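You operate a simulated robot arm through the tools that you are given. There is no shell and no other tool. Be economical: measure what you need, move in short steps, check, and stop when the job is done.

You run a simulated robot arm. Do the job below in one go: nothing can be reset, and whatever is moved stays where it is left.

TASK
Shut the trinket chest up and do up its turn button.
Fine: the navy pocket book sticks up out of the upper drawer: stand it on the brass tray; push both drawers home.
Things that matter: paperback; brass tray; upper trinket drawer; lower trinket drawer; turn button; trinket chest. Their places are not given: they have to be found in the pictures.

Only the result counts: the job must be done as asked and must still hold three seconds after the hand-in. Knocking over, shifting, dropping, spilling or breaking anything else fails it.

THE ROBOT
A 6-joint arm with a two-finger parallel gripper, fixed in place. Base frame: the origin is at the foot of the arm, x ahead of it, y to its left, z up; the work surface is at about z = 750. Units: mm, degrees, N and s.
With the tool pointing down near the work surface it reaches from about 260 to 680 mm from the base axis. Its first joint turns from -66.0 to 66.0 degrees. Payload 2.9 kg.
The tool frame sits at the grasp point between the pads (the TCP): z along the fingers, y along the line on which they close. The tips reach 30 mm beyond it. Largest opening 110 mm; finger width 20, thickness 10; the body of the gripper, 48 by 112 mm, starts 55 mm behind the TCP.
Orientation is told as [roll, pitch, yaw] about the base's x, y, z axes, in that order, counted from this pose: with the fingers straight down and closing along the base's y, the tool's x points along the base's -x, its y along +y and its z along -z.

THE INTERFACE
- The arm moves only by the tool servo_tool. Its argument "series" is a list of rows, each a list of 7 numbers: the turn, a rotation vector about the base's x, y, z in units of 6 degrees (1.0 is 6 degrees), then the shift along the base's x, y, z in units of 20 mm (1.0 is 20 mm), then the gripper command, from -1 (fully open) to 1 (shut), values between in proportion. In form: [[ax, ay, az, x, y, z, jaw], ...]. A call has 1 to 20 rows; each row shifts and turns the commanded pose from where the row before left it. A call with a number of a shift or a turn outside -1 to 1 is refused whole. A row lasts 0.2 s, in which the tool goes at most 50 mm and 8.6 degrees; a call with a longer step from one row to the next is refused whole, and so is a gripper value outside its range. A pose out of reach is approached as far as the arm can. The call stops where the force on the tool passes 40 N (or 10 N more than at its start, if that is more) or the arm is blocked; 0.2 s more then pass. Each finger travels about 108 mm/s and halts on what it meets, pressing with about 31 N; the grip force reading is that of the motor and also rises with nothing between the fingers. The clock runs only during rows and for 0.2 s after the last one: add rows that do not move to give the fingers time. It gives the time, the measured TCP pose, the force on the tool (base axes), the opening and the grip force at its end, in the units of the frame above (readings bear some noise), and new pictures: "views" is both (left out), scene, wrist or none.
- Cameras (640 x 400 px; columns grow to the right, rows downward): "scene" is fixed at [75.7, 431.3, 1391.6]; the picture's right is [-0.79, -0.62, 0.00], its down [-0.30, 0.38, -0.88] and it looks along [0.54, -0.69, -0.48] (base axes); focal length 354 px, centre (320, 200). "wrist" rides on the gripper at [-36, 0, -57] in the tool frame; the picture's right is [0.00, -1.00, 0.00], its down [0.97, 0.00, -0.24] and it looks along [0.24, 0.00, 0.97] (tool axes); focal length 218 px, centre (320, 200).
- pixel_to_xyz(camera, pixels): for up to 12 pixels [column, row] of the newest picture of that camera ("zoom" is the newest enlarged one), the place [x, y, z] in the base frame of the surface seen there, good to about 2 mm. The clock stands still meanwhile.
- inspect(camera, box): a new picture of the part [left, top, right, bottom] of that camera's present view, enlarged. The clock stands still meanwhile.
- hand_in(): hands the job in; it is judged then, once.

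Keep the steps short. Do not move on a guess: measure, check each grasp and each placing, and mend mistakes. In all there are 80 turns and 120 pictures (those below and enlarged ones count). Leave the gripper open and the arm clear of the work at the hand-in unless told otherwise, and finish with a single line.

The tools are called after "Call:" as a command line: name --pt "numbers of a row" for each row, then --argument value for the rest, lists and objects as JSON in quotes. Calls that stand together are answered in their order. servo_tool: Moves the arm, as the interface text tells. Its arguments: {"type":"object","properties":{"series":{"type":"array"},"views":{"type":"string","enum":["both","scene","wrist","none"]}},"required":["series"]} The other tools are called the same way: pixel_to_xyz (camera, pixels) gives the place of the surface under pixels of a picture; inspect (camera, box) takes an enlarged picture of a part of a camera's view; hand_in () hands the job in.

At the start:

```text
t: 0.0
tool_pos: [428.0, -162.6, 1208.0]
tcp_rot: [0.0, 0.0, 0.0]
contact_force: [-0.7, 0.6, 0.2]
gripper_width: 109.8
finger_force: 0.0
```

scene: 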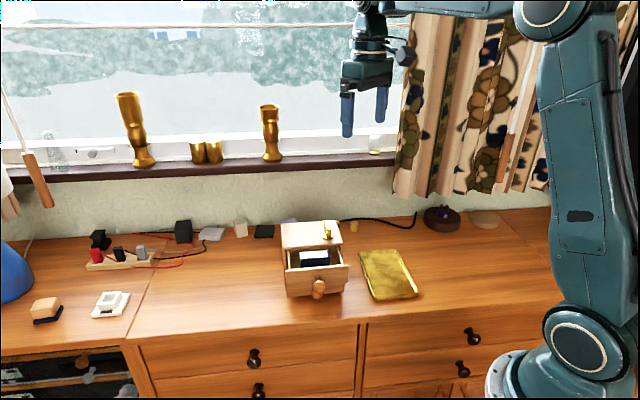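
wrist: 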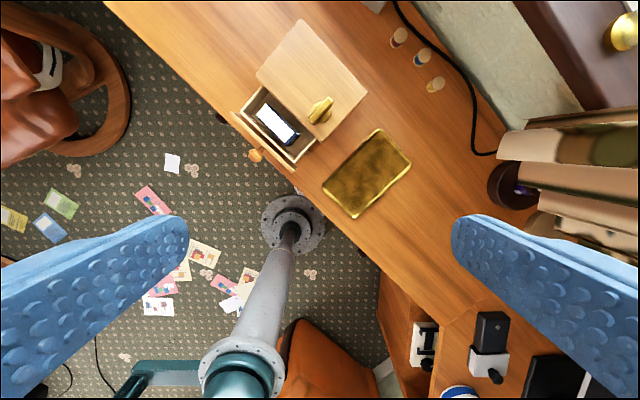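

I see the chest around scene (313,260) with the book in the upper drawer, and the tray at (388,275). I'll enlarge both views.

Call:
inspect --camera "scene" --box '[260, 205, 430, 311]'

Call:
inspect --camera "wrist" --box '[220, 10, 430, 230]'

Call:
pixel_to_xyz --camera "wrist" --pixels '[[302, 22], [260, 73], [366, 88], [325, 135], [262, 108], [293, 140], [268, 122], [320, 110], [380, 132], [410, 158], [324, 183], [355, 216]]'

```text
3.76 times, centred on (345, 258) of scene
```

zoom: 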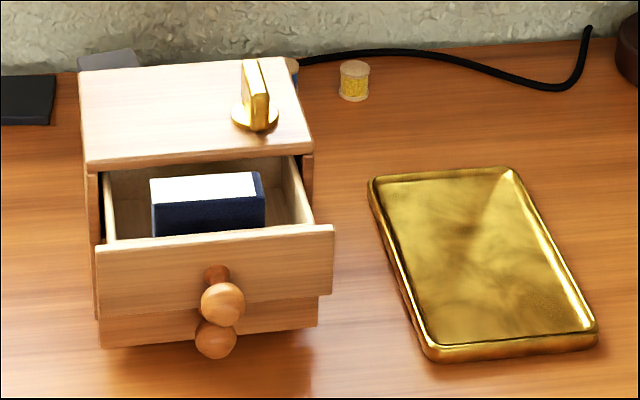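

```text
1.82 times, centred on (325, 120) of wrist
```

zoom: 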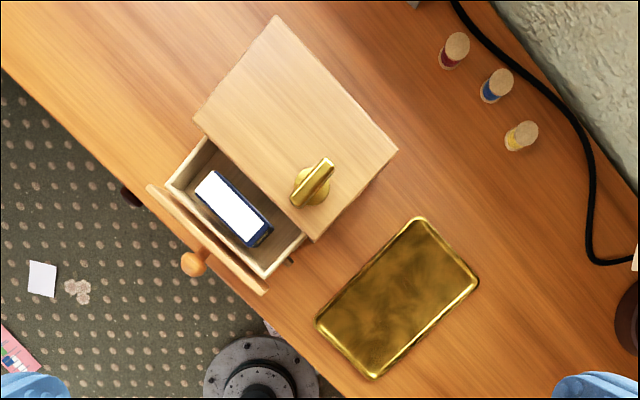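

```text
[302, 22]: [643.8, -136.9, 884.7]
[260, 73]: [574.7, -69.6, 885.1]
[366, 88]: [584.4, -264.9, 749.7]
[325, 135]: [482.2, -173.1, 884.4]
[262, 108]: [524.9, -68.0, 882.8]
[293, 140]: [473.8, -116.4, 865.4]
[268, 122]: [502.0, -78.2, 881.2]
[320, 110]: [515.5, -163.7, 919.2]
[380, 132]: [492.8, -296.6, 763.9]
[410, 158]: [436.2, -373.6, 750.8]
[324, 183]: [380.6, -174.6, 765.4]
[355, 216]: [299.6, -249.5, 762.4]
```

The turn button sits on the chest top (z≈885, handle up to 919). Next I measure the book, drawer and button corners in the enlarged wrist picture.

Call:
pixel_to_xyz --camera "zoom" --pixels '[[213, 173], [270, 222], [197, 190], [246, 240], [232, 207], [150, 187], [265, 291], [193, 264], [327, 162], [295, 203], [310, 212], [215, 140]]'

Call:
pixel_to_xyz --camera "zoom" --pixels '[[276, 18], [397, 150], [314, 240], [196, 117], [418, 220], [478, 283], [372, 377], [318, 320], [398, 300], [297, 190], [328, 190], [290, 258]]'

```text
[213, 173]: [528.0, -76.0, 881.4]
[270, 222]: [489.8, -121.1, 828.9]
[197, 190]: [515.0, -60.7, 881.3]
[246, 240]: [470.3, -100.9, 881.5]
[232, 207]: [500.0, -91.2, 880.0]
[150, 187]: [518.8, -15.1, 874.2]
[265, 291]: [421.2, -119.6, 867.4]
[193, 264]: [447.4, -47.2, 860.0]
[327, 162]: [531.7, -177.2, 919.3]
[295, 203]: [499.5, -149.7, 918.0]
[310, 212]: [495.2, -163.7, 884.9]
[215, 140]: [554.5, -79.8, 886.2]
```

```text
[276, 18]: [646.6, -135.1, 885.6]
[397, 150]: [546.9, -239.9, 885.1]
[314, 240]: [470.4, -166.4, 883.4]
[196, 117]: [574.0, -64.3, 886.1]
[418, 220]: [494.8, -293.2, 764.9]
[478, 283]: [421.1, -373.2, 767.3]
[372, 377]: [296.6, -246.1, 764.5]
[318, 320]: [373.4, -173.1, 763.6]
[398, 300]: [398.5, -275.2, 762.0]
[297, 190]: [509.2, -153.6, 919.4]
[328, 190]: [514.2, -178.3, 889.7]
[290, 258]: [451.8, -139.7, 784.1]
```

Chest front runs at 45°; the book's top is about 60×20 mm centred near (500,-90,881). I take closer looks at the button and the lower drawer.

Call:
inspect --camera "scene" --box '[305, 212, 353, 242]'

Call:
inspect --camera "scene" --box '[276, 240, 356, 305]'

Call:
pixel_to_xyz --camera "zoom" --pixels '[[90, 390], [320, 380], [270, 360], [100, 340], [330, 300], [200, 375], [265, 260], [240, 340], [100, 120], [350, 130], [200, 160], [450, 250]]'

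```text
13.33 times, centred on (329, 227) of scene
```

zoom: 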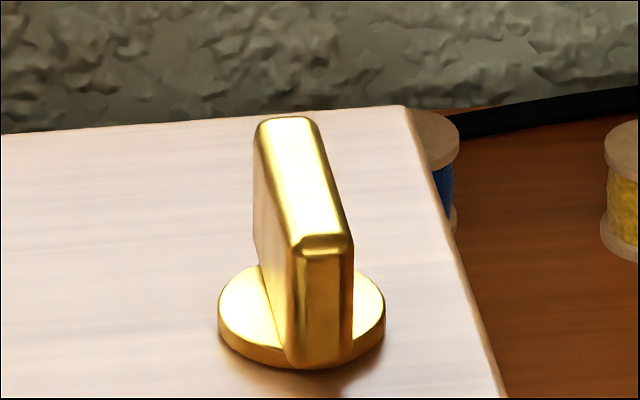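

```text
6.15 times, centred on (316, 272) of scene
```

zoom: 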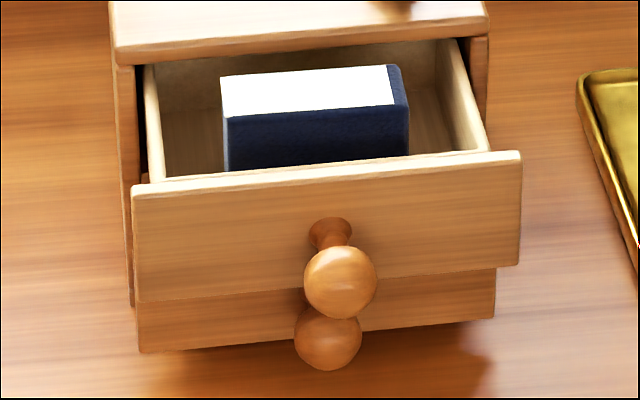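

```text
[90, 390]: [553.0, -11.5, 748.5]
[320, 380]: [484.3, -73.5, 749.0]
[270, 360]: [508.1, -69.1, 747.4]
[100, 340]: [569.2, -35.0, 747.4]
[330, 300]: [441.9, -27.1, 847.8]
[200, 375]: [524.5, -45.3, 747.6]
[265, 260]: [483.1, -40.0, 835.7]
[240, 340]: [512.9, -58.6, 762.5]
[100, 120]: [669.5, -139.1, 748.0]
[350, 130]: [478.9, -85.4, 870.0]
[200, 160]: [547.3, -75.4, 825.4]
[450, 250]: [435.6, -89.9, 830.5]
```

Book stands upright, about 60 (along the front) ×20×55, drawer floor ≈826. I'll turn the tool by −45°, so the fingers close along the book's width, clear of the chest, and look from above.

Call:
servo_tool --pt "0 0 -0.9375 0.45 0.4575 -1 -0.345" --pt "0 0 -0.9375 0.45 0.4575 -1 -0.345" --pt "0 0 -0.9375 0.45 0.4575 -1 -0.345" --pt "0 0 -0.9375 0.45 0.4575 -1 -0.345" --pt "0 0 -0.9375 0.45 0.4575 -1 -0.345" --pt "0 0 -0.9375 0.45 0.4575 -1 -0.345" --pt "0 0 -0.9375 0.45 0.4575 -1 -0.345" --pt "0 0 -0.9375 0.45 0.4575 -1 -0.345" --pt "0 0 0 0 0 -1 -0.345" --pt "0 0 0 0 0 -1 -0.345" --pt "0 0 0 0 0 0 -0.345" --views "wrist"

```text
t: 2.4
tool_pos: [501.5, -90.5, 1006.8]
tcp_rot: [0.0, 0.0, -45.0]
contact_force: [-0.4, 0.3, 0.2]
gripper_width: 73.8
finger_force: 0.0
```

wrist: 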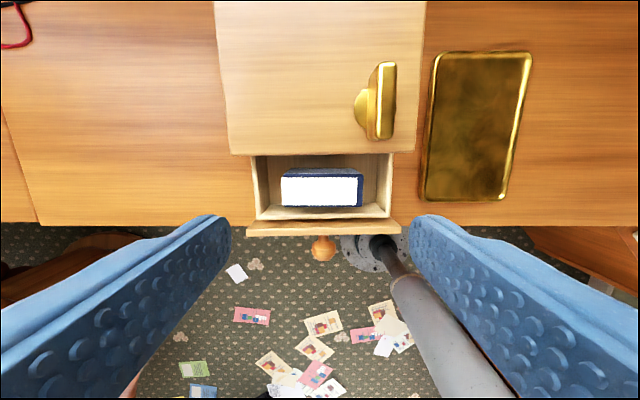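

Good alignment. I measure the book's top corners and the drawer walls in this picture.

Call:
pixel_to_xyz --camera "wrist" --pixels '[[283, 177], [283, 203], [355, 177], [357, 205], [320, 190], [362, 190], [260, 190], [386, 190], [320, 213], [250, 231], [397, 229], [380, 100]]'

Call:
inspect --camera "wrist" --box '[230, 50, 430, 270]'

```text
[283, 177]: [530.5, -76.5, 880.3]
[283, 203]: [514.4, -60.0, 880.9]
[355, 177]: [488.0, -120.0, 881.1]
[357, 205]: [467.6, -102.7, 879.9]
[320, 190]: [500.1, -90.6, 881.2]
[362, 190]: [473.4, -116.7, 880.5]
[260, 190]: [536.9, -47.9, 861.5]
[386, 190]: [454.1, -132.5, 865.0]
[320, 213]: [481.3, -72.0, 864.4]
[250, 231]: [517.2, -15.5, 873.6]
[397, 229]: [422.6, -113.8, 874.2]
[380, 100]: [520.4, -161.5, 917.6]
```

```text
1.82 times, centred on (330, 160) of wrist
```

zoom: 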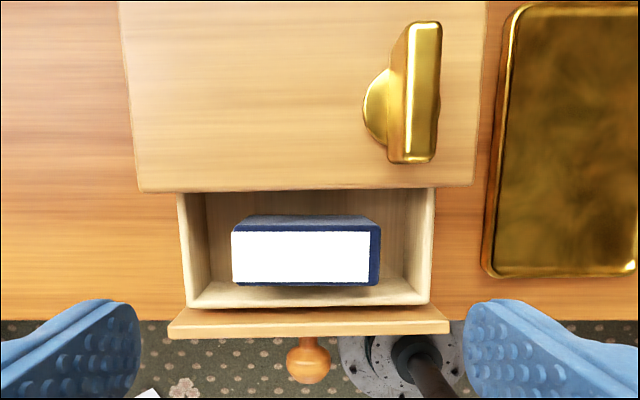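

Book spans 69 mm along the drawer, centre (497.8,-92.6), with 22 mm gaps each side. I open to 81 mm and go down to z≈868.

Call:
servo_tool --pt "0 0 0 -0.185 -0.105 -0.9 -0.473" --pt "0 0 0 0 0 -1 -0.473" --pt "0 0 0 0 0 -1 -0.473" --pt "0 0 0 0 0 -1 -0.473" --pt "0 0 0 0 0 -1 -0.473" --pt "0 0 0 0 0 -0.7 -0.473" --pt "0 0 0 0 0 0 -0.473" --views "both"

```text
t: 4.0
tool_pos: [496.2, -91.4, 895.8]
tcp_rot: [0.1, 0.0, -45.0]
contact_force: [0.2, 0.6, 0.2]
gripper_width: 81.0
finger_force: 0.0
```

scene: 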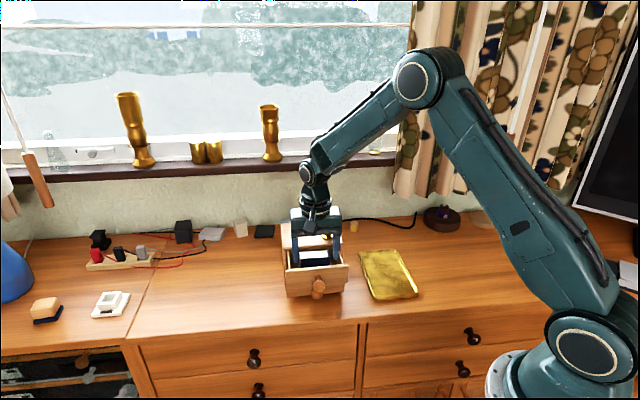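
wrist: 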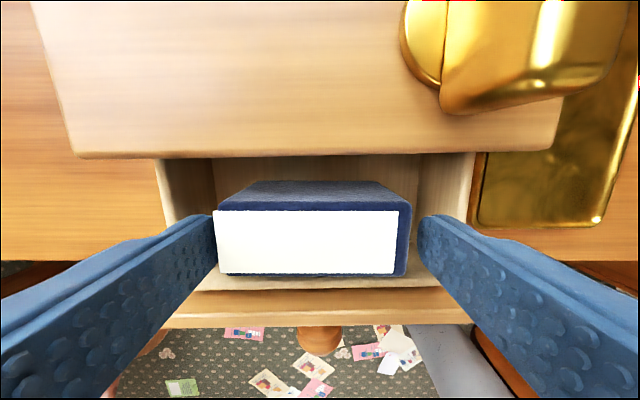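

I check the finger-to-book gaps before going in.

Call:
inspect --camera "wrist" --box '[150, 140, 470, 340]'

Call:
pixel_to_xyz --camera "wrist" --pixels '[[216, 240], [403, 240], [215, 215], [394, 215], [311, 272], [311, 212], [311, 195], [200, 225], [432, 230]]'

```text
2.00 times, centred on (310, 240) of wrist
```

zoom: 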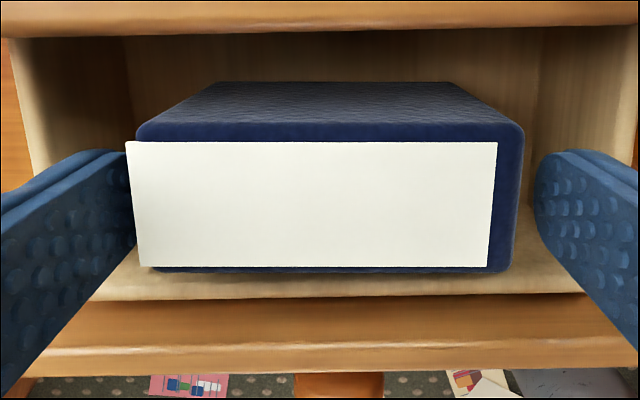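

```text
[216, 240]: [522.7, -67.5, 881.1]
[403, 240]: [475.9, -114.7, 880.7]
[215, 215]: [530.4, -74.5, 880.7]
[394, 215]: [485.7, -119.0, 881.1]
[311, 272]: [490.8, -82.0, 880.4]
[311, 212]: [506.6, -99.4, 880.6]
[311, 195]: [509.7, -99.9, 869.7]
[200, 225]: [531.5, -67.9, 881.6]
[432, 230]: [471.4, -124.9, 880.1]
```

Gaps exist on both sides; I shift 2 mm in +x to centre, go down 28 mm and close.

Call:
servo_tool --pt "0 0 0 0.1 0 -0.4 -0.473" --pt "0 0 0 0 0 -0.5 -0.473" --pt "0 0 0 0 0 -0.5 -0.473" --pt "0 0 0 0 0 0 -0.473" --pt "0 0 0 0 0 0 -0.2" --pt "0 0 0 0 0 0 -0.1" --pt "0 0 0 0 0 0 0.1" --pt "0 0 0 0 0 0 0.1" --views "wrist"

```text
t: 5.8
tool_pos: [497.8, -91.3, 867.5]
tcp_rot: [0.0, 0.0, -45.1]
contact_force: [0.2, 0.6, 0.1]
gripper_width: 69.6
finger_force: 30.6
```

wrist: 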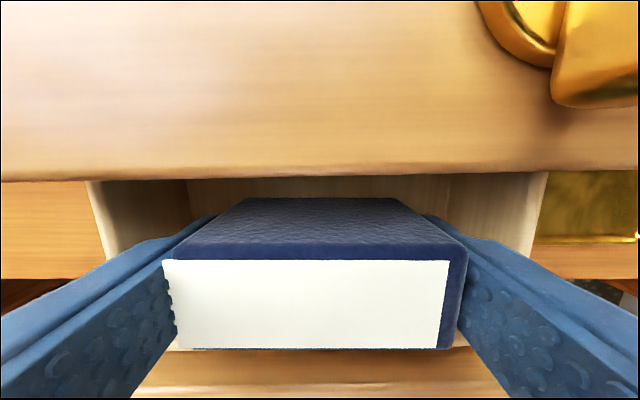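

Gripped at 69.6 mm. Lift straight up.

Call:
servo_tool --pt "0 0 0 0 0 0.3 0.1" --pt "0 0 0 0 0 0.7 0.1" --pt "0 0 0 0 0 1 0.1" --pt "0 0 0 0 0 1 0.1" --pt "0 0 0 0 0 1 0.1" --pt "0 0 0 0 0 1 0.1" --pt "0 0 0 0 0 1 0.1" --pt "0 0 0 0 0 0 0.1" --views "both"

```text
t: 7.6
tool_pos: [500.0, -89.8, 988.2]
tcp_rot: [-0.1, 0.0, -45.0]
contact_force: [0.2, 1.1, -1.6]
gripper_width: 69.8
finger_force: 31.2
```

scene: 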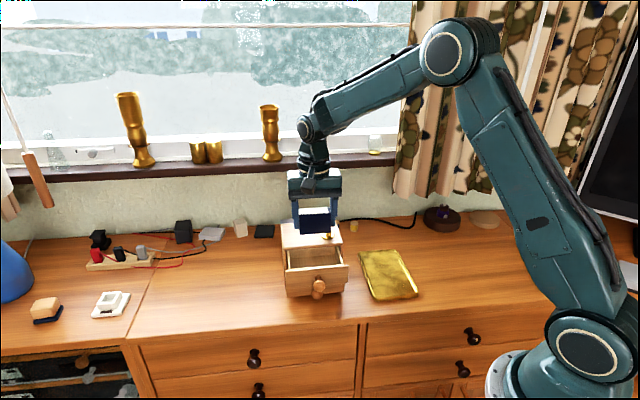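
wrist: 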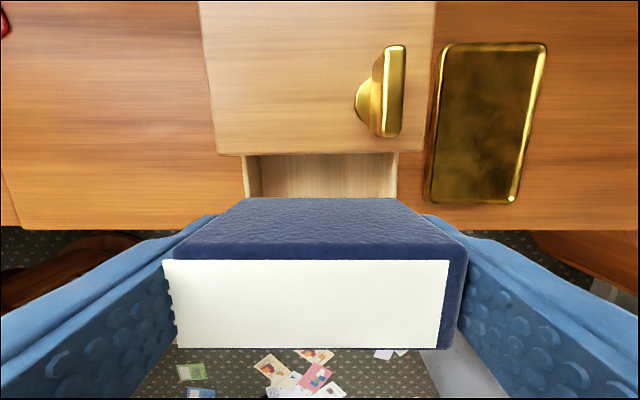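

The book came out cleanly. I measure its lower edge while free, and the tray's corners.

Call:
inspect --camera "scene" --box '[270, 165, 430, 305]'

Call:
pixel_to_xyz --camera "scene" --pixels '[[315, 215], [315, 230], [303, 232], [328, 230], [363, 253], [394, 251], [415, 294], [376, 299], [388, 275], [380, 262], [400, 288], [365, 262]]'

```text
2.86 times, centred on (350, 235) of scene
```

zoom: 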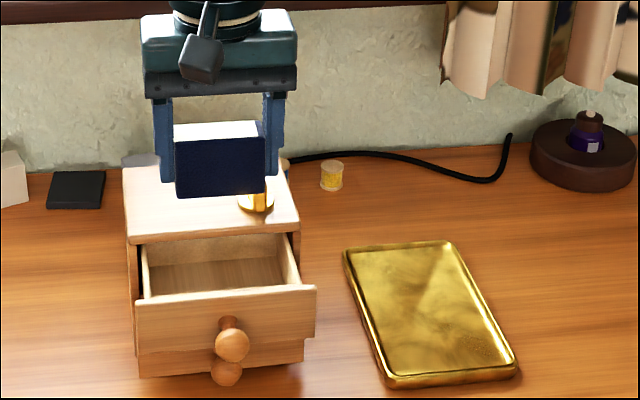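

```text
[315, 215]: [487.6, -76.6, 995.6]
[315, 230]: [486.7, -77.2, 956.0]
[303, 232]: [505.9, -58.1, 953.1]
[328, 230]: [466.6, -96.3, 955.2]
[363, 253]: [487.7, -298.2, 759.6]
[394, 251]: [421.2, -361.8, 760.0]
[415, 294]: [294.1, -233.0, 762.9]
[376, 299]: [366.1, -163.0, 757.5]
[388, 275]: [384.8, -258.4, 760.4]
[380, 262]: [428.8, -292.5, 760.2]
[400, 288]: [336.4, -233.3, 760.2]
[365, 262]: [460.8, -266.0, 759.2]
```

Tray floor z≈760, centre (396.5,-271.4). Move across above it.

Call:
servo_tool --pt "0 0 0 -0.5175 -0.907 0 0.1" --pt "0 0 0 -0.5175 -0.907 0 0.1" --pt "0 0 0 -0.5175 -0.907 0 0.1" --pt "0 0 0 -0.5175 -0.907 0 0.1" --pt "0 0 0 -0.5175 -0.907 0 0.1" --pt "0 0 0 -0.5175 -0.907 0 0.1" --pt "0 0 0 -0.5175 -0.907 0 0.1" --pt "0 0 0 -0.5175 -0.907 0 0.1" --pt "0 0 0 -0.5175 -0.907 0 0.1" --pt "0 0 0 -0.5175 -0.907 0 0.1" --pt "0 0 0 0 0 -1 0.1" --pt "0 0 0 0 0 -1 0.1" --pt "0 0 0 0 0 -1 0.1" --pt "0 0 0 0 0 -1 0.1" --pt "0 0 0 0 0 -1 0.1" --pt "0 0 0 0 0 -1 0.1" --pt "0 0 0 0 0 -1 0.1" --pt "0 0 0 0 0 0 0.1" --views "both"

```text
t: 11.4
tool_pos: [398.5, -272.5, 850.3]
tcp_rot: [0.0, 0.0, -44.9]
contact_force: [0.4, -0.3, -1.3]
gripper_width: 69.8
finger_force: 30.8
```

scene: 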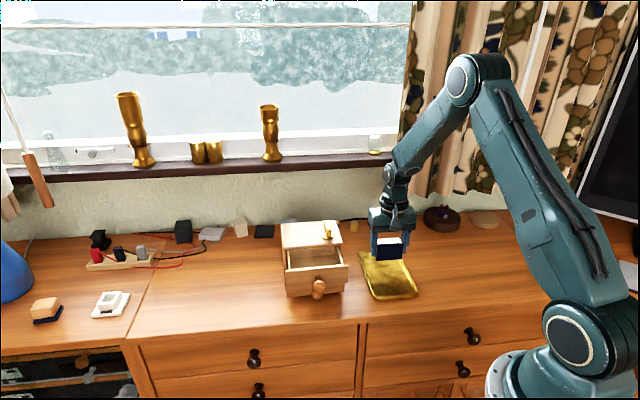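
wrist: 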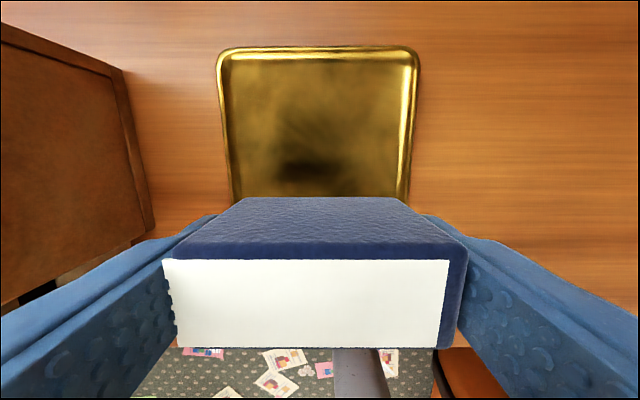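

Aligned over the tray. Lower to about 3 mm above, then gently on.

Call:
servo_tool --pt "0 0 0 0 0 -0.8 0.1" --pt "0 0 0 0 0 -0.8 0.1" --pt "0 0 0 0 0 -0.5 0.1" --pt "0 0 0 0 0 -0.15 0.1" --pt "0 0 0 0 0 -0.05 0.1" --pt "0 0 0 0 0 0 0.1" --views "scene"

Call:
inspect --camera "scene" --box '[340, 215, 436, 305]'

```text
t: 12.8
tool_pos: [395.7, -272.3, 802.9]
tcp_rot: [0.0, 0.0, -45.0]
contact_force: [-0.3, 0.7, -1.2]
gripper_width: 69.7
finger_force: 31.2
```

scene: 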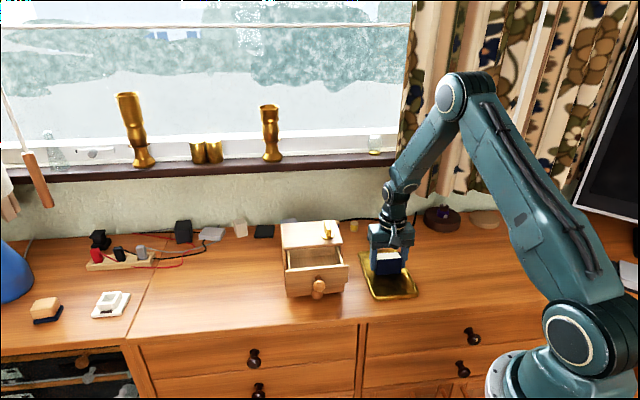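

```text
4.44 times, centred on (388, 260) of scene
```

zoom: 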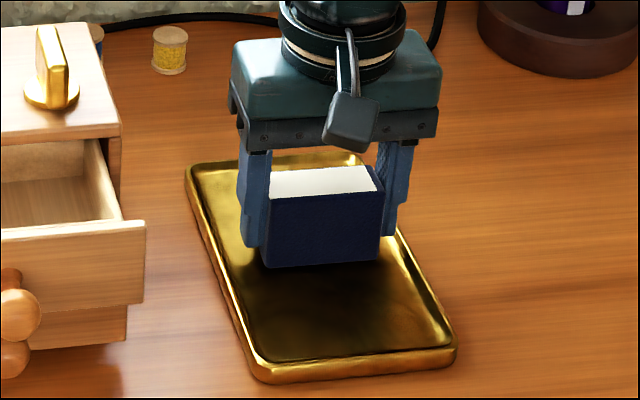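

Still hanging (force −1.2). Lower in 1 mm steps.

Call:
servo_tool --pt "0 0 0 0 0 -0.05 0.1" --pt "0 0 0 0 0 -0.05 0.1" --pt "0 0 0 0 0 0 0.1" --views "none"

```text
t: 13.6
tool_pos: [396.0, -271.7, 801.9]
tcp_rot: [0.0, 0.0, -44.9]
contact_force: [-4.4, 4.0, 16.7]
gripper_width: 69.8
finger_force: 31.1
```

Contact (16.7 N up). Open gently to about 80 mm.

Call:
servo_tool --pt "0 0 0 0 0 0.03 0.1" --pt "0 0 0 0 0 0 -0.28" --pt "0 0 0 0 0 0 -0.35" --pt "0 0 0 0 0 0 -0.45" --pt "0 0 0 0 0 0 -0.45" --pt "0 0 0 0 0 0.3 -0.45" --pt "0 0 0 0 0 0.7 -0.45" --pt "0 0 0 0 0 1 -0.45" --pt "0 0 0 0 0 1 -0.45" --pt "0 0 0 0 0 1 -0.45" --pt "0 0 0 0 0 1 -0.45" --pt "0 0 0 0 0 1 -0.45" --pt "0 0 0 0 0 1 -0.45" --pt "0 0 0 0 0 1 -0.45" --views "scene"

Call:
inspect --camera "scene" --box '[270, 205, 430, 311]'

```text
t: 16.6
tool_pos: [396.2, -273.7, 960.5]
tcp_rot: [0.1, 0.1, -45.0]
contact_force: [-0.5, -0.1, 0.6]
gripper_width: 79.7
finger_force: 0.1
```

scene: 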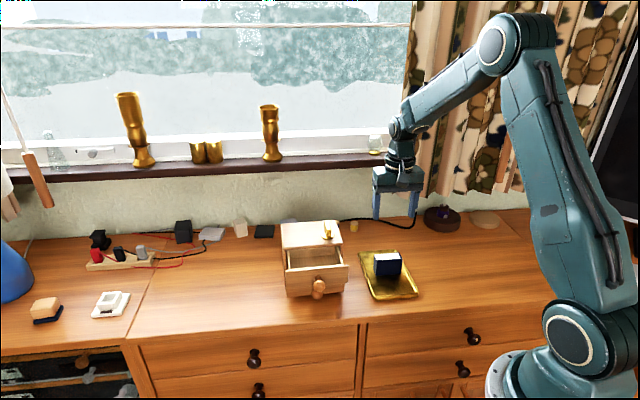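

```text
3.77 times, centred on (350, 258) of scene
```

zoom: 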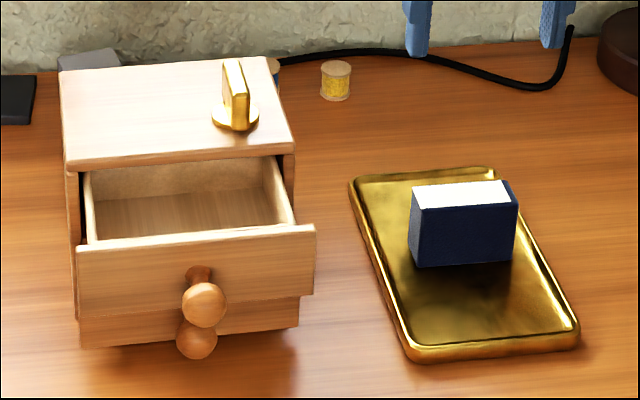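

The book stands well on the tray. Next, pushing the drawers; I measure the fronts, chest side edges and knobs in the current enlarged scene picture.

Call:
pixel_to_xyz --camera "zoom" --pixels '[[289, 180], [72, 220], [75, 195], [100, 275], [290, 275], [195, 235], [200, 305], [196, 342], [100, 332], [280, 318], [300, 230], [100, 164]]'

Call:
inspect --camera "scene" --box '[280, 215, 355, 262]'

Call:
pixel_to_xyz --camera "zoom" --pixels '[[380, 150], [350, 80], [405, 20], [395, 100], [330, 115], [450, 95], [270, 275], [270, 285], [100, 250], [60, 250], [490, 230], [530, 190]]'

```text
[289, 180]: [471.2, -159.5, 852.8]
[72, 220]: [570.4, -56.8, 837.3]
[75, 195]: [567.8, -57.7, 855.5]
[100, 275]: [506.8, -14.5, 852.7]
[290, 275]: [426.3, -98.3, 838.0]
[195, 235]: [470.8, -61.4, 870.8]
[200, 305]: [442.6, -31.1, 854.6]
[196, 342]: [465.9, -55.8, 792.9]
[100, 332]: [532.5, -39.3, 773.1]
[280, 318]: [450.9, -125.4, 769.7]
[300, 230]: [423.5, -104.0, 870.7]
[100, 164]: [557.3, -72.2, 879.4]
```

```text
8.51 times, centred on (318, 238) of scene
```

zoom: 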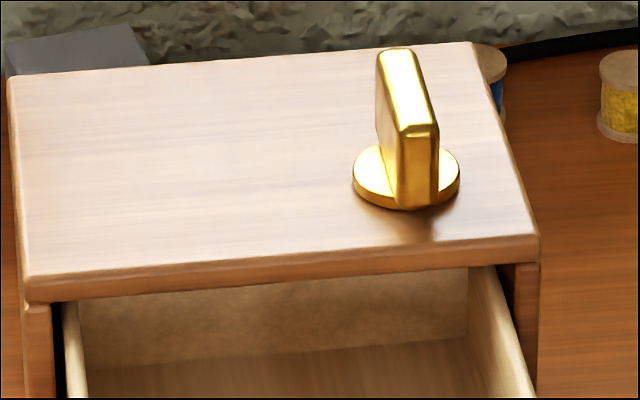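

```text
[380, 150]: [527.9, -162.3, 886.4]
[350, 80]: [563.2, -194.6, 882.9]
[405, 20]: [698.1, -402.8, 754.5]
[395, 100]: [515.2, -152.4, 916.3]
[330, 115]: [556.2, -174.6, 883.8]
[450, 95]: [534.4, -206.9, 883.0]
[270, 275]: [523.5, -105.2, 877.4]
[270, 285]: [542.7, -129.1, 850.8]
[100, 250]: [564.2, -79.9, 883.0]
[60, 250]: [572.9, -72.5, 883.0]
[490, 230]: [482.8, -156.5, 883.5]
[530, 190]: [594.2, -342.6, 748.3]
```

Carcass front is at o≈−444.5 (o = outward axis), upper face at −370, lower face at −406. I'll tilt the fingers 40° toward the chest and straddle the knob with a 50 mm opening; first move in front of the upper drawer, high.

Call:
servo_tool --pt "0 0 0 0.127 0.946 0 0.09" --pt "0 0 0 0.127 0.946 0 0.09" --pt "0 0 0 0.127 0.946 0 0.09" --pt "0 0 0 0.127 0.946 0 0.09" --pt "0 0 0 0.127 0.946 0 0.09" --pt "-0.589 -0.589 0 0.127 0.946 0 0.09" --pt "-0.589 -0.589 0 0.127 0.946 0 0.09" --pt "-0.589 -0.589 0 0.127 0.946 0 0.09" --pt "-0.589 -0.589 0 0.127 0.946 0 0.09" --pt "-0.589 -0.589 0 0.127 0.946 0 0.09" --pt "-0.589 -0.589 0 0.127 0.946 0 0.09" --pt "-0.589 -0.589 0 0.127 0.946 0 0.09" --pt "-0.589 -0.589 0 0.127 0.946 0 0.09" --pt "0 0 0 0 0 0 0.09" --views "both"

```text
t: 19.6
tool_pos: [428.8, -28.0, 963.1]
tcp_rot: [0.0, -40.0, -45.0]
contact_force: [0.9, 0.6, -0.3]
gripper_width: 50.1
finger_force: 0.0
```

scene: 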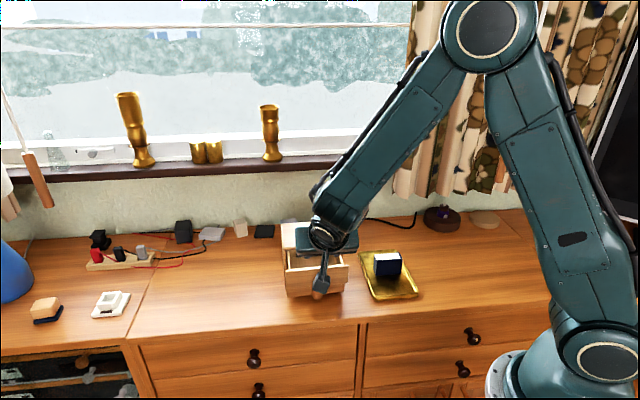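
wrist: 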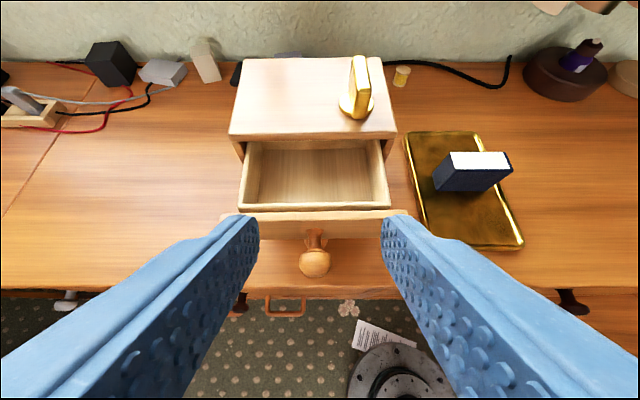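

The fingers straddle the knob. Lower to z≈865 (about 20 mm in front of the face).

Call:
servo_tool --pt "0 0 0 0 0 -1 0.09" --pt "0 0 0 0 0 -1 0.09" --pt "0 0 0 0 0 -1 0.09" --pt "0 0 0 0 0 -1 0.09" --pt "0 0 0 0 0 -0.9 0.09" --pt "0 0 0 0 0 0 0.09" --views "wrist"

```text
t: 21.0
tool_pos: [429.8, -27.4, 862.3]
tcp_rot: [-0.1, -39.9, -45.0]
contact_force: [-0.4, -0.5, 0.5]
gripper_width: 49.9
finger_force: 0.0
```

wrist: 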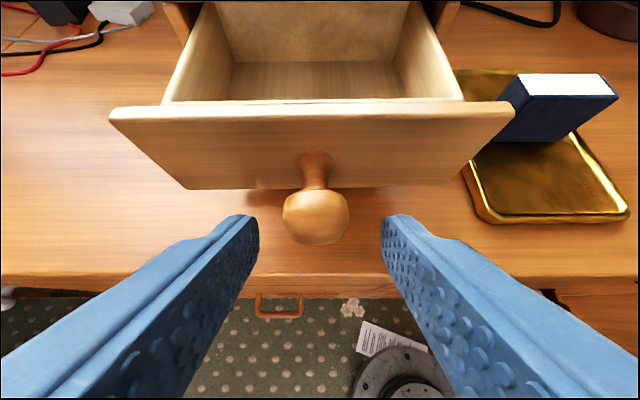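

Advance inward 50 mm slowly (30 mm of actual push) and read force.

Call:
servo_tool --pt "0 0 0 0.177 -0.177 0 0.09" --pt "0 0 0 0.177 -0.177 0 0.09" --pt "0 0 0 0.177 -0.177 0 0.09" --pt "0 0 0 0.177 -0.177 0 0.09" --pt "0 0 0 0.177 -0.177 0 0.09" --pt "0 0 0 0.177 -0.177 0 0.09" --pt "0 0 0 0.177 -0.177 0 0.09" --pt "0 0 0 0.177 -0.177 0 0.09" --pt "0 0 0 0.177 -0.177 0 0.09" --pt "0 0 0 0.177 -0.177 0 0.09" --views "wrist"

```text
t: 23.2
tool_pos: [463.1, -62.0, 862.3]
tcp_rot: [0.0, -39.9, -45.0]
contact_force: [-1.3, 0.4, -1.4]
gripper_width: 50.0
finger_force: 0.2
```

wrist: 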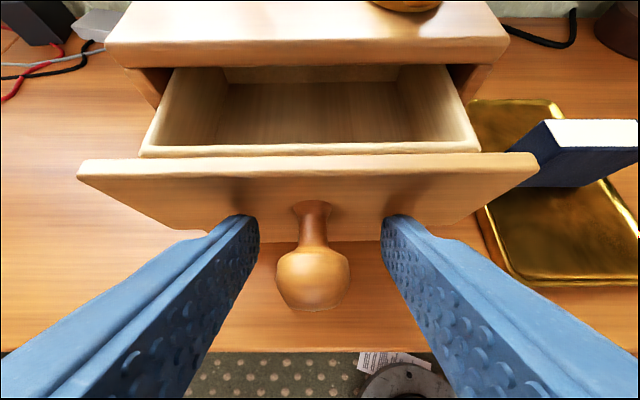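

Drawer is sliding with tiny force. Continue 28 mm.

Call:
servo_tool --pt "0 0 0 0.177 -0.177 0 0.09" --pt "0 0 0 0.177 -0.177 0 0.09" --pt "0 0 0 0.177 -0.177 0 0.09" --pt "0 0 0 0.177 -0.177 0 0.09" --pt "0 0 0 0.177 -0.177 0 0.09" --pt "0 0 0 0.1 -0.1 0 0.09" --views "wrist"

```text
t: 24.6
tool_pos: [483.2, -81.9, 863.6]
tcp_rot: [0.0, -39.9, -45.0]
contact_force: [-0.7, 0.5, 1.1]
gripper_width: 50.3
finger_force: 0.0
```

wrist: 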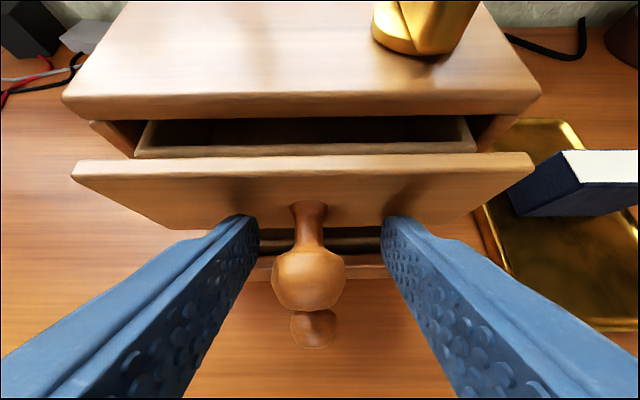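

Still a gap. I measure the panel and carcass.

Call:
pixel_to_xyz --camera "wrist" --pixels '[[300, 162], [300, 157], [110, 135], [500, 128], [300, 105], [200, 190], [300, 150], [430, 190]]'

```text
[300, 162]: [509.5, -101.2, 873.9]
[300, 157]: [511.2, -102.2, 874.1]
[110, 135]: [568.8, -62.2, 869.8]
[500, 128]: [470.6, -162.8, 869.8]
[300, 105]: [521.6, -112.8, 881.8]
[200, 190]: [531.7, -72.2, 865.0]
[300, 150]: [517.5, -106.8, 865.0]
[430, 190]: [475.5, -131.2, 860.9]
```

About 11 mm remain. Advance 8 mm, slowly.

Call:
servo_tool --pt "0 0 0 0.1 -0.1 0 0.09" --pt "0 0 0 0.1 -0.1 0 0.09" --pt "0 0 0 0.08 -0.08 0 0.09" --pt "0 0 0 0 0 0 0.09" --views "none"

Call:
servo_tool --pt "0 0 0 0.05 -0.05 0 0.09" --pt "0 0 0 0 0 0 0.09" --views "none"

Call:
servo_tool --pt "0 0 0 0.05 -0.05 0 0.09" --pt "0 0 0 0 0 0 0.09" --views "wrist"

```text
t: 25.6
tool_pos: [487.3, -86.9, 863.2]
tcp_rot: [-0.1, -39.9, -44.8]
contact_force: [0.2, 0.7, 0.3]
gripper_width: 50.0
finger_force: 0.0
```

```text
t: 26.2
tool_pos: [488.8, -87.3, 864.1]
tcp_rot: [0.0, -39.8, -44.9]
contact_force: [-0.2, -0.1, 1.2]
gripper_width: 49.9
finger_force: 0.1
```

```text
t: 26.8
tool_pos: [490.9, -87.5, 862.6]
tcp_rot: [0.0, -39.8, -45.0]
contact_force: [0.1, -0.4, -1.6]
gripper_width: 50.0
finger_force: 0.0
```

wrist: 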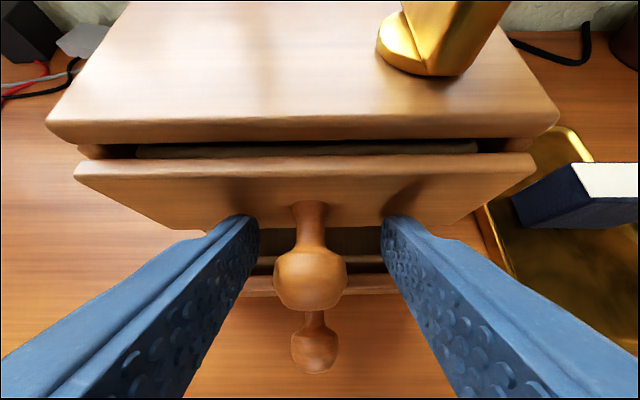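

Small gap remains, no resistance yet. Continue in ~1.5 mm steps.

Call:
servo_tool --pt "0 0 0 0.05 -0.05 0 0.09" --pt "0 0 0 0.05 -0.05 0 0.09" --pt "0 0 0 0 0 0 0.09" --views "none"

Call:
servo_tool --pt "0 0 0 0.05 -0.05 0 0.09" --pt "0 0 0 0 0 0 0.09" --views "none"

Call:
servo_tool --pt "0 0 0 0.05 -0.05 0 0.09" --pt "0 0 0 0 0 0 0.09" --views "wrist"

```text
t: 27.6
tool_pos: [492.9, -88.7, 863.4]
tcp_rot: [0.0, -39.8, -44.8]
contact_force: [-7.7, 7.9, 3.5]
gripper_width: 50.5
finger_force: 0.2
```

```text
t: 28.2
tool_pos: [494.1, -90.3, 863.2]
tcp_rot: [0.0, -39.9, -45.0]
contact_force: [-5.1, 7.4, -0.5]
gripper_width: 51.3
finger_force: 0.5
```

```text
t: 28.8
tool_pos: [493.8, -92.0, 864.1]
tcp_rot: [0.0, -40.1, -44.9]
contact_force: [-5.6, 8.3, 3.2]
gripper_width: 50.9
finger_force: 0.8
```

wrist: 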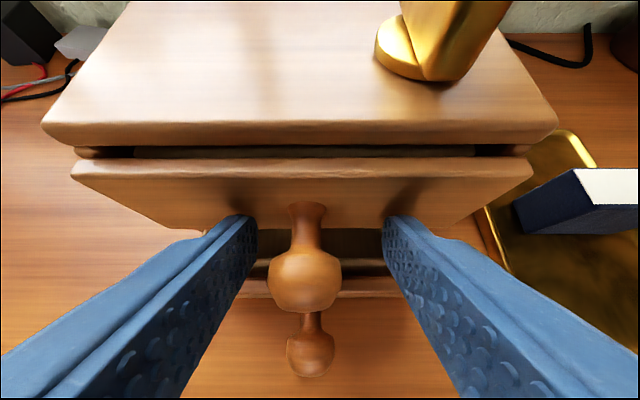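

Force jumped to ~11 N. I check whether the chest is moving and how big the gap is.

Call:
pixel_to_xyz --camera "wrist" --pixels '[[200, 140], [450, 140], [200, 167], [450, 167], [200, 190], [420, 190], [90, 152], [515, 148], [300, 153], [300, 125], [140, 152], [480, 150]]'

Call:
inspect --camera "wrist" --box '[40, 90, 560, 220]'

Call:
inspect --camera "scene" --box '[270, 205, 370, 305]'

```text
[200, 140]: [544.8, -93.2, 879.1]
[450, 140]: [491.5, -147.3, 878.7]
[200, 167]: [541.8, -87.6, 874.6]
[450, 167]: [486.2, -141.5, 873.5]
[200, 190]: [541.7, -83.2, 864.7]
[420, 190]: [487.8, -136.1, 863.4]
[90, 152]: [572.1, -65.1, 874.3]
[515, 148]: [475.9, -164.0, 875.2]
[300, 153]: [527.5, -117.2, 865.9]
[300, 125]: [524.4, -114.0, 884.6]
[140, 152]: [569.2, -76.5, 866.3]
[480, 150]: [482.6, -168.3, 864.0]
```

```text
1.23 times, centred on (300, 155) of wrist
```

zoom: 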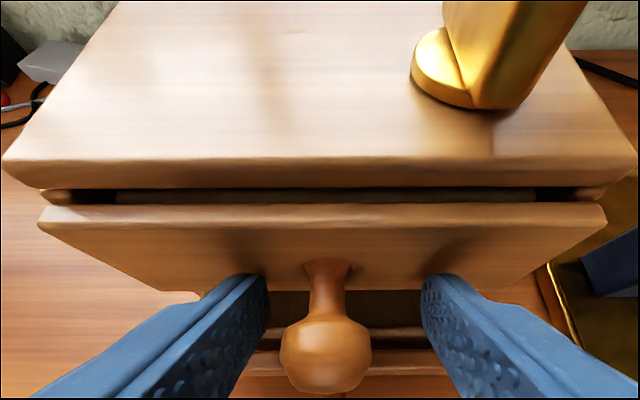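

```text
4.00 times, centred on (320, 255) of scene
```

zoom: 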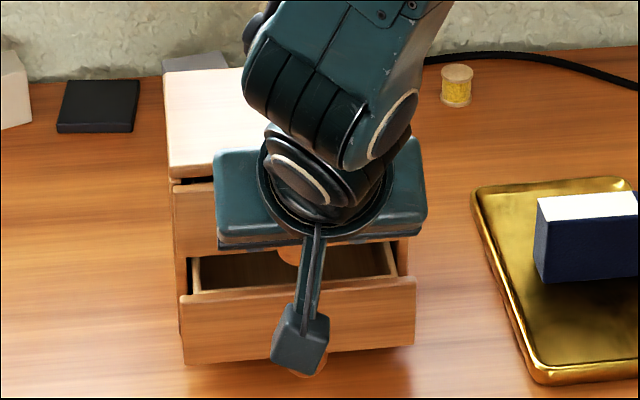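

Call:
pixel_to_xyz --camera "wrist" --pixels '[[120, 160], [120, 163], [120, 167], [120, 157], [300, 158], [300, 160], [300, 163], [500, 156], [500, 160], [90, 157], [300, 170], [300, 175]]'

Call:
inspect --camera "wrist" --box '[60, 130, 140, 190]'

Call:
inspect --camera "scene" --box '[305, 240, 325, 260]'

```text
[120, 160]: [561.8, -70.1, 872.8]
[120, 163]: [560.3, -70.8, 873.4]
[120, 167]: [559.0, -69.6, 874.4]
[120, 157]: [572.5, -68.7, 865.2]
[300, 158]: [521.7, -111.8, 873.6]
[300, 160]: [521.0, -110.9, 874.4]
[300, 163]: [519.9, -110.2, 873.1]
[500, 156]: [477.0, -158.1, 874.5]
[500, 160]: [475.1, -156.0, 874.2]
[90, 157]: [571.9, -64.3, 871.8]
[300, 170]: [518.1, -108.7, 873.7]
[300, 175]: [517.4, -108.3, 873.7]
```

```text
6.67 times, centred on (100, 160) of wrist
```

zoom: 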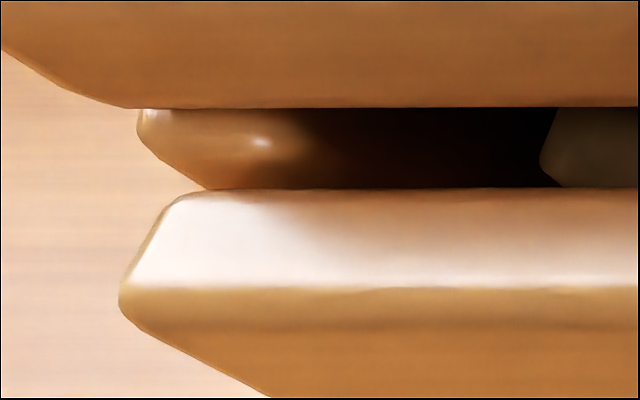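

```text
16.00 times, centred on (315, 250) of scene
```

zoom: 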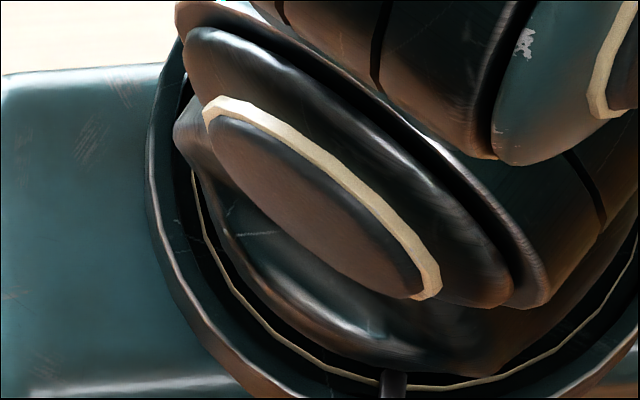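

The panel's back edge (o≈−448) meets the carcass front (≈−450): the upper drawer is home; the chest slid only ~4 mm. I back off 50 mm and lower to the lower drawer.

Call:
servo_tool --pt "0 0 0 -0.35 0.35 0 0.09" --pt "0 0 0 -0.35 0.35 0 0.09" --pt "0 0 0 -0.35 0.35 0 0.09" --pt "0 0 0 -0.35 0.35 0 0.09" --pt "0 0 0 -0.35 0.35 0 0.09" --pt "0 0 0 0 0 0 0.09" --pt "0 0 0 0 0 -1 0.09" --pt "0 0 0 0 0 -1 0.09" --pt "0 0 0 0 0 -1 0.09" --pt "0 0 0 0 0 0 0.09" --views "both"

```text
t: 31.0
tool_pos: [457.4, -58.5, 801.5]
tcp_rot: [-0.1, -39.9, -45.0]
contact_force: [0.3, 0.0, 0.0]
gripper_width: 50.2
finger_force: 0.0
```

scene: 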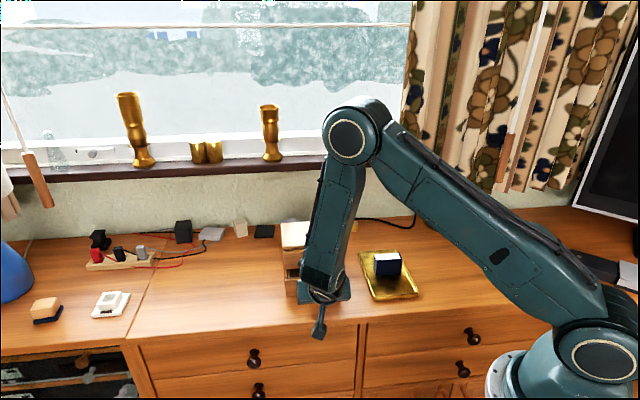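
wrist: 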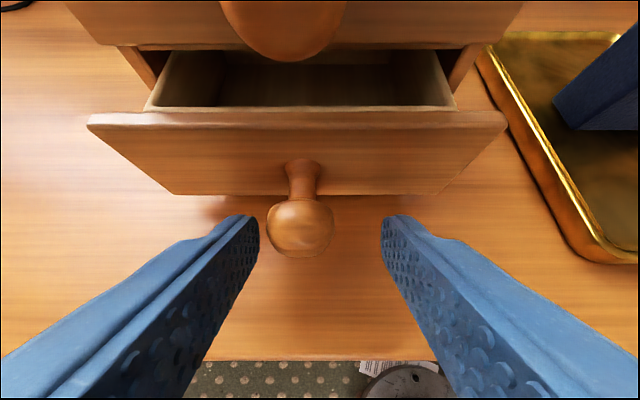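

The knob is ~7 mm left of centre; I measure the lower face before pushing.

Call:
pixel_to_xyz --camera "wrist" --pixels '[[180, 150], [430, 150], [200, 122], [400, 122], [300, 225], [135, 55], [460, 70], [110, 118], [490, 115], [300, 113], [150, 30], [450, 30]]'

```text
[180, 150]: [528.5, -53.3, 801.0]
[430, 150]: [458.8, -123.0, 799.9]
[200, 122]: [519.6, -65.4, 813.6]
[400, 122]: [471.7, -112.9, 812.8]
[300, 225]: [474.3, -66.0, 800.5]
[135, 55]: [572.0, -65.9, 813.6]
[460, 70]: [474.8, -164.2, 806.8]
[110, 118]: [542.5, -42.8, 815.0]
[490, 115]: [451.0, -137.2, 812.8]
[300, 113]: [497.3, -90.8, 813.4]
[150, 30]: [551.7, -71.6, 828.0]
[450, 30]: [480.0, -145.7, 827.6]
```

Lower face at o≈−411, needs ~30 mm. Shift 5 mm left, then advance 43 mm (24 mm of push).

Call:
servo_tool --pt "0 0 0 0.177 0.177 0 0.09" --pt "0 0 0 0.17 -0.17 0 0.09" --pt "0 0 0 0.17 -0.17 0 0.09" --pt "0 0 0 0.17 -0.17 0 0.09" --pt "0 0 0 0.17 -0.17 0 0.09" --pt "0 0 0 0.17 -0.17 0 0.09" --pt "0 0 0 0.17 -0.17 0 0.09" --pt "0 0 0 0.17 -0.17 0 0.09" --pt "0 0 0 0.17 -0.17 0 0.09" --pt "0 0 0 0.17 -0.17 0 0.09" --pt "0 0 0 0 0 0 0.09" --views "wrist"

```text
t: 33.4
tool_pos: [494.2, -85.0, 802.5]
tcp_rot: [0.1, -39.9, -45.0]
contact_force: [0.3, -0.4, 0.3]
gripper_width: 50.1
finger_force: 0.1
```

wrist: 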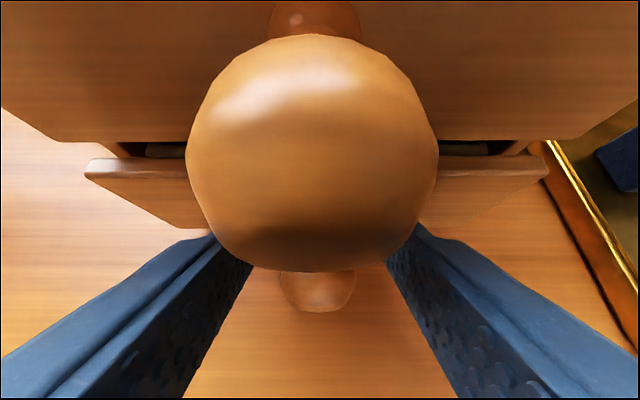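

About 4–5 mm left. Small steps watching the force.

Call:
servo_tool --pt "0 0 0 0.05 -0.05 0 0.09" --pt "0 0 0 0.05 -0.05 0 0.09" --pt "0 0 0 0 0 0 0.09" --views "none"

Call:
pixel_to_xyz --camera "wrist" --pixels '[[120, 170], [500, 168], [40, 100], [600, 100]]'

```text
t: 34.2
tool_pos: [494.4, -87.3, 803.0]
tcp_rot: [0.0, -39.9, -45.0]
contact_force: [-1.0, -0.1, 0.0]
gripper_width: 49.8
finger_force: 0.0
```

```text
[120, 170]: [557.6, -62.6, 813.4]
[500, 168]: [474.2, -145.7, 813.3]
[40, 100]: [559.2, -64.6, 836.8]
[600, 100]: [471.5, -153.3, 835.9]
```

Call:
servo_tool --pt "0 0 0 0.05 -0.05 0 0.09" --pt "0 0 0 0 0 0 0.09" --views "none"

Call:
servo_tool --pt "0 0 0 0.03 -0.03 0 0.09" --pt "0 0 0 0 0 0 0.09" --views "wrist"

```text
t: 34.8
tool_pos: [496.5, -86.3, 803.2]
tcp_rot: [0.0, -40.0, -45.0]
contact_force: [-0.5, 0.7, -0.7]
gripper_width: 50.3
finger_force: 0.1
```

```text
t: 35.4
tool_pos: [498.2, -87.5, 802.3]
tcp_rot: [0.0, -39.9, -44.9]
contact_force: [0.1, 0.4, 0.2]
gripper_width: 49.7
finger_force: 0.3
```

wrist: 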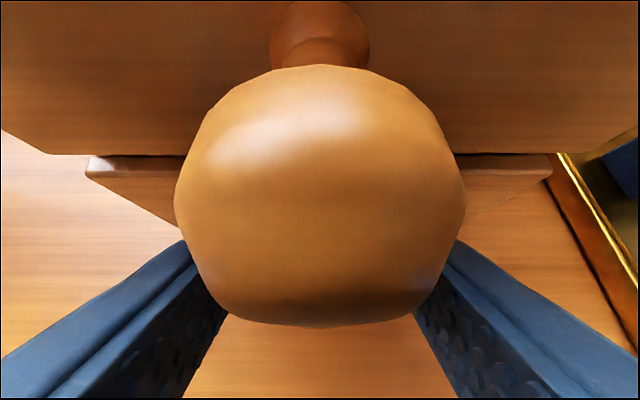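

Call:
pixel_to_xyz --camera "wrist" --pixels '[[120, 172], [510, 172], [140, 190], [500, 185], [60, 130], [580, 130], [100, 140], [520, 140]]'

Call:
servo_tool --pt "0 0 0 0.04 -0.04 0 0.09" --pt "0 0 0 0 0 0 0.09" --views "none"

```text
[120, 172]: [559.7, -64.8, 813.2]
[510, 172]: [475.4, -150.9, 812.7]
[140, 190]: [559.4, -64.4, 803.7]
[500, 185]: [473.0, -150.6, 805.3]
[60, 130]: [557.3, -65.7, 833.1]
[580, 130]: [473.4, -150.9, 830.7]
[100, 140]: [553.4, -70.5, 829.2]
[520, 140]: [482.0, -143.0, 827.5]
```

```text
t: 36.0
tool_pos: [497.7, -89.3, 801.8]
tcp_rot: [-0.2, -39.9, -44.9]
contact_force: [-6.3, 7.9, 1.4]
gripper_width: 50.7
finger_force: 0.2
```

Contact force rose to 10 N and lower and upper faces are flush (o≈−441): home. Back off and rise, untilting.

Call:
servo_tool --pt "0 0 0 -0.35 0.35 0 0.09" --pt "0 0 0 -0.5 0.5 0 0.09" --pt "0 0 0 -0.5 0.5 0 0.09" --pt "0 0 0 -0.5 0.5 0 0.09" --pt "0 0 0 -0.3 0.3 0 0.09" --pt "0 0 0 0 0 1 0.09" --pt "0 0 0 0 0 1 0.09" --pt "0 0 0 0 0 1 0.09" --pt "0 0 0 0 0 1 0.09" --pt "0 0 0 0 0 1 0.09" --pt "0 0 0 0 0 1 0.09" --pt "0 0 0 0 0 1 0.09" --pt "0 0 0 0 0 1 0.09" --pt "0 0 0 0 0 1 0.09" --pt "0 0 0 0 0 1 0.09" --pt "0 0 0 0 0 0 0.09" --views "both"

Call:
inspect --camera "wrist" --box '[200, 80, 440, 290]'

```text
t: 39.4
tool_pos: [456.5, -47.7, 1002.8]
tcp_rot: [0.0, -39.9, -44.9]
contact_force: [-0.4, 0.2, 0.5]
gripper_width: 50.1
finger_force: 0.2
```

scene: 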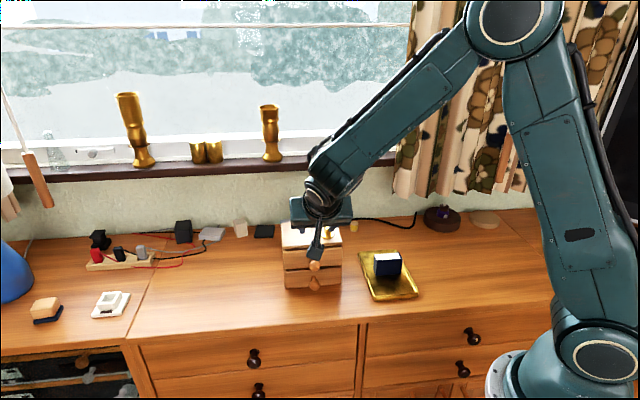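
wrist: 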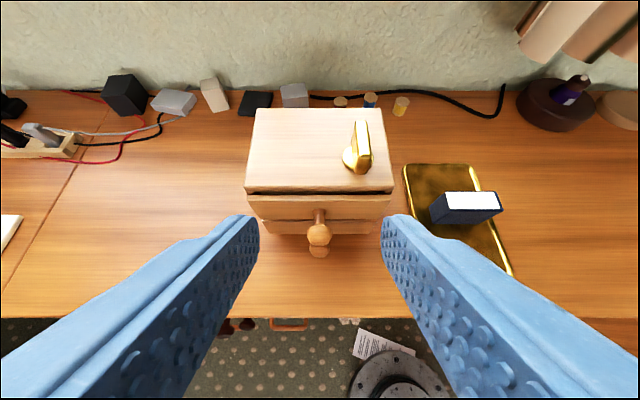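

```text
1.90 times, centred on (320, 185) of wrist
```

zoom: 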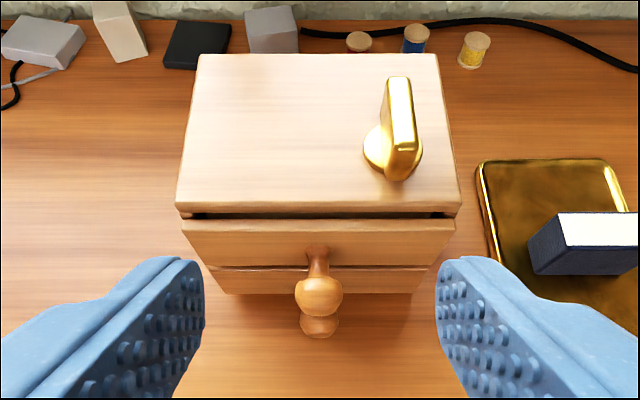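

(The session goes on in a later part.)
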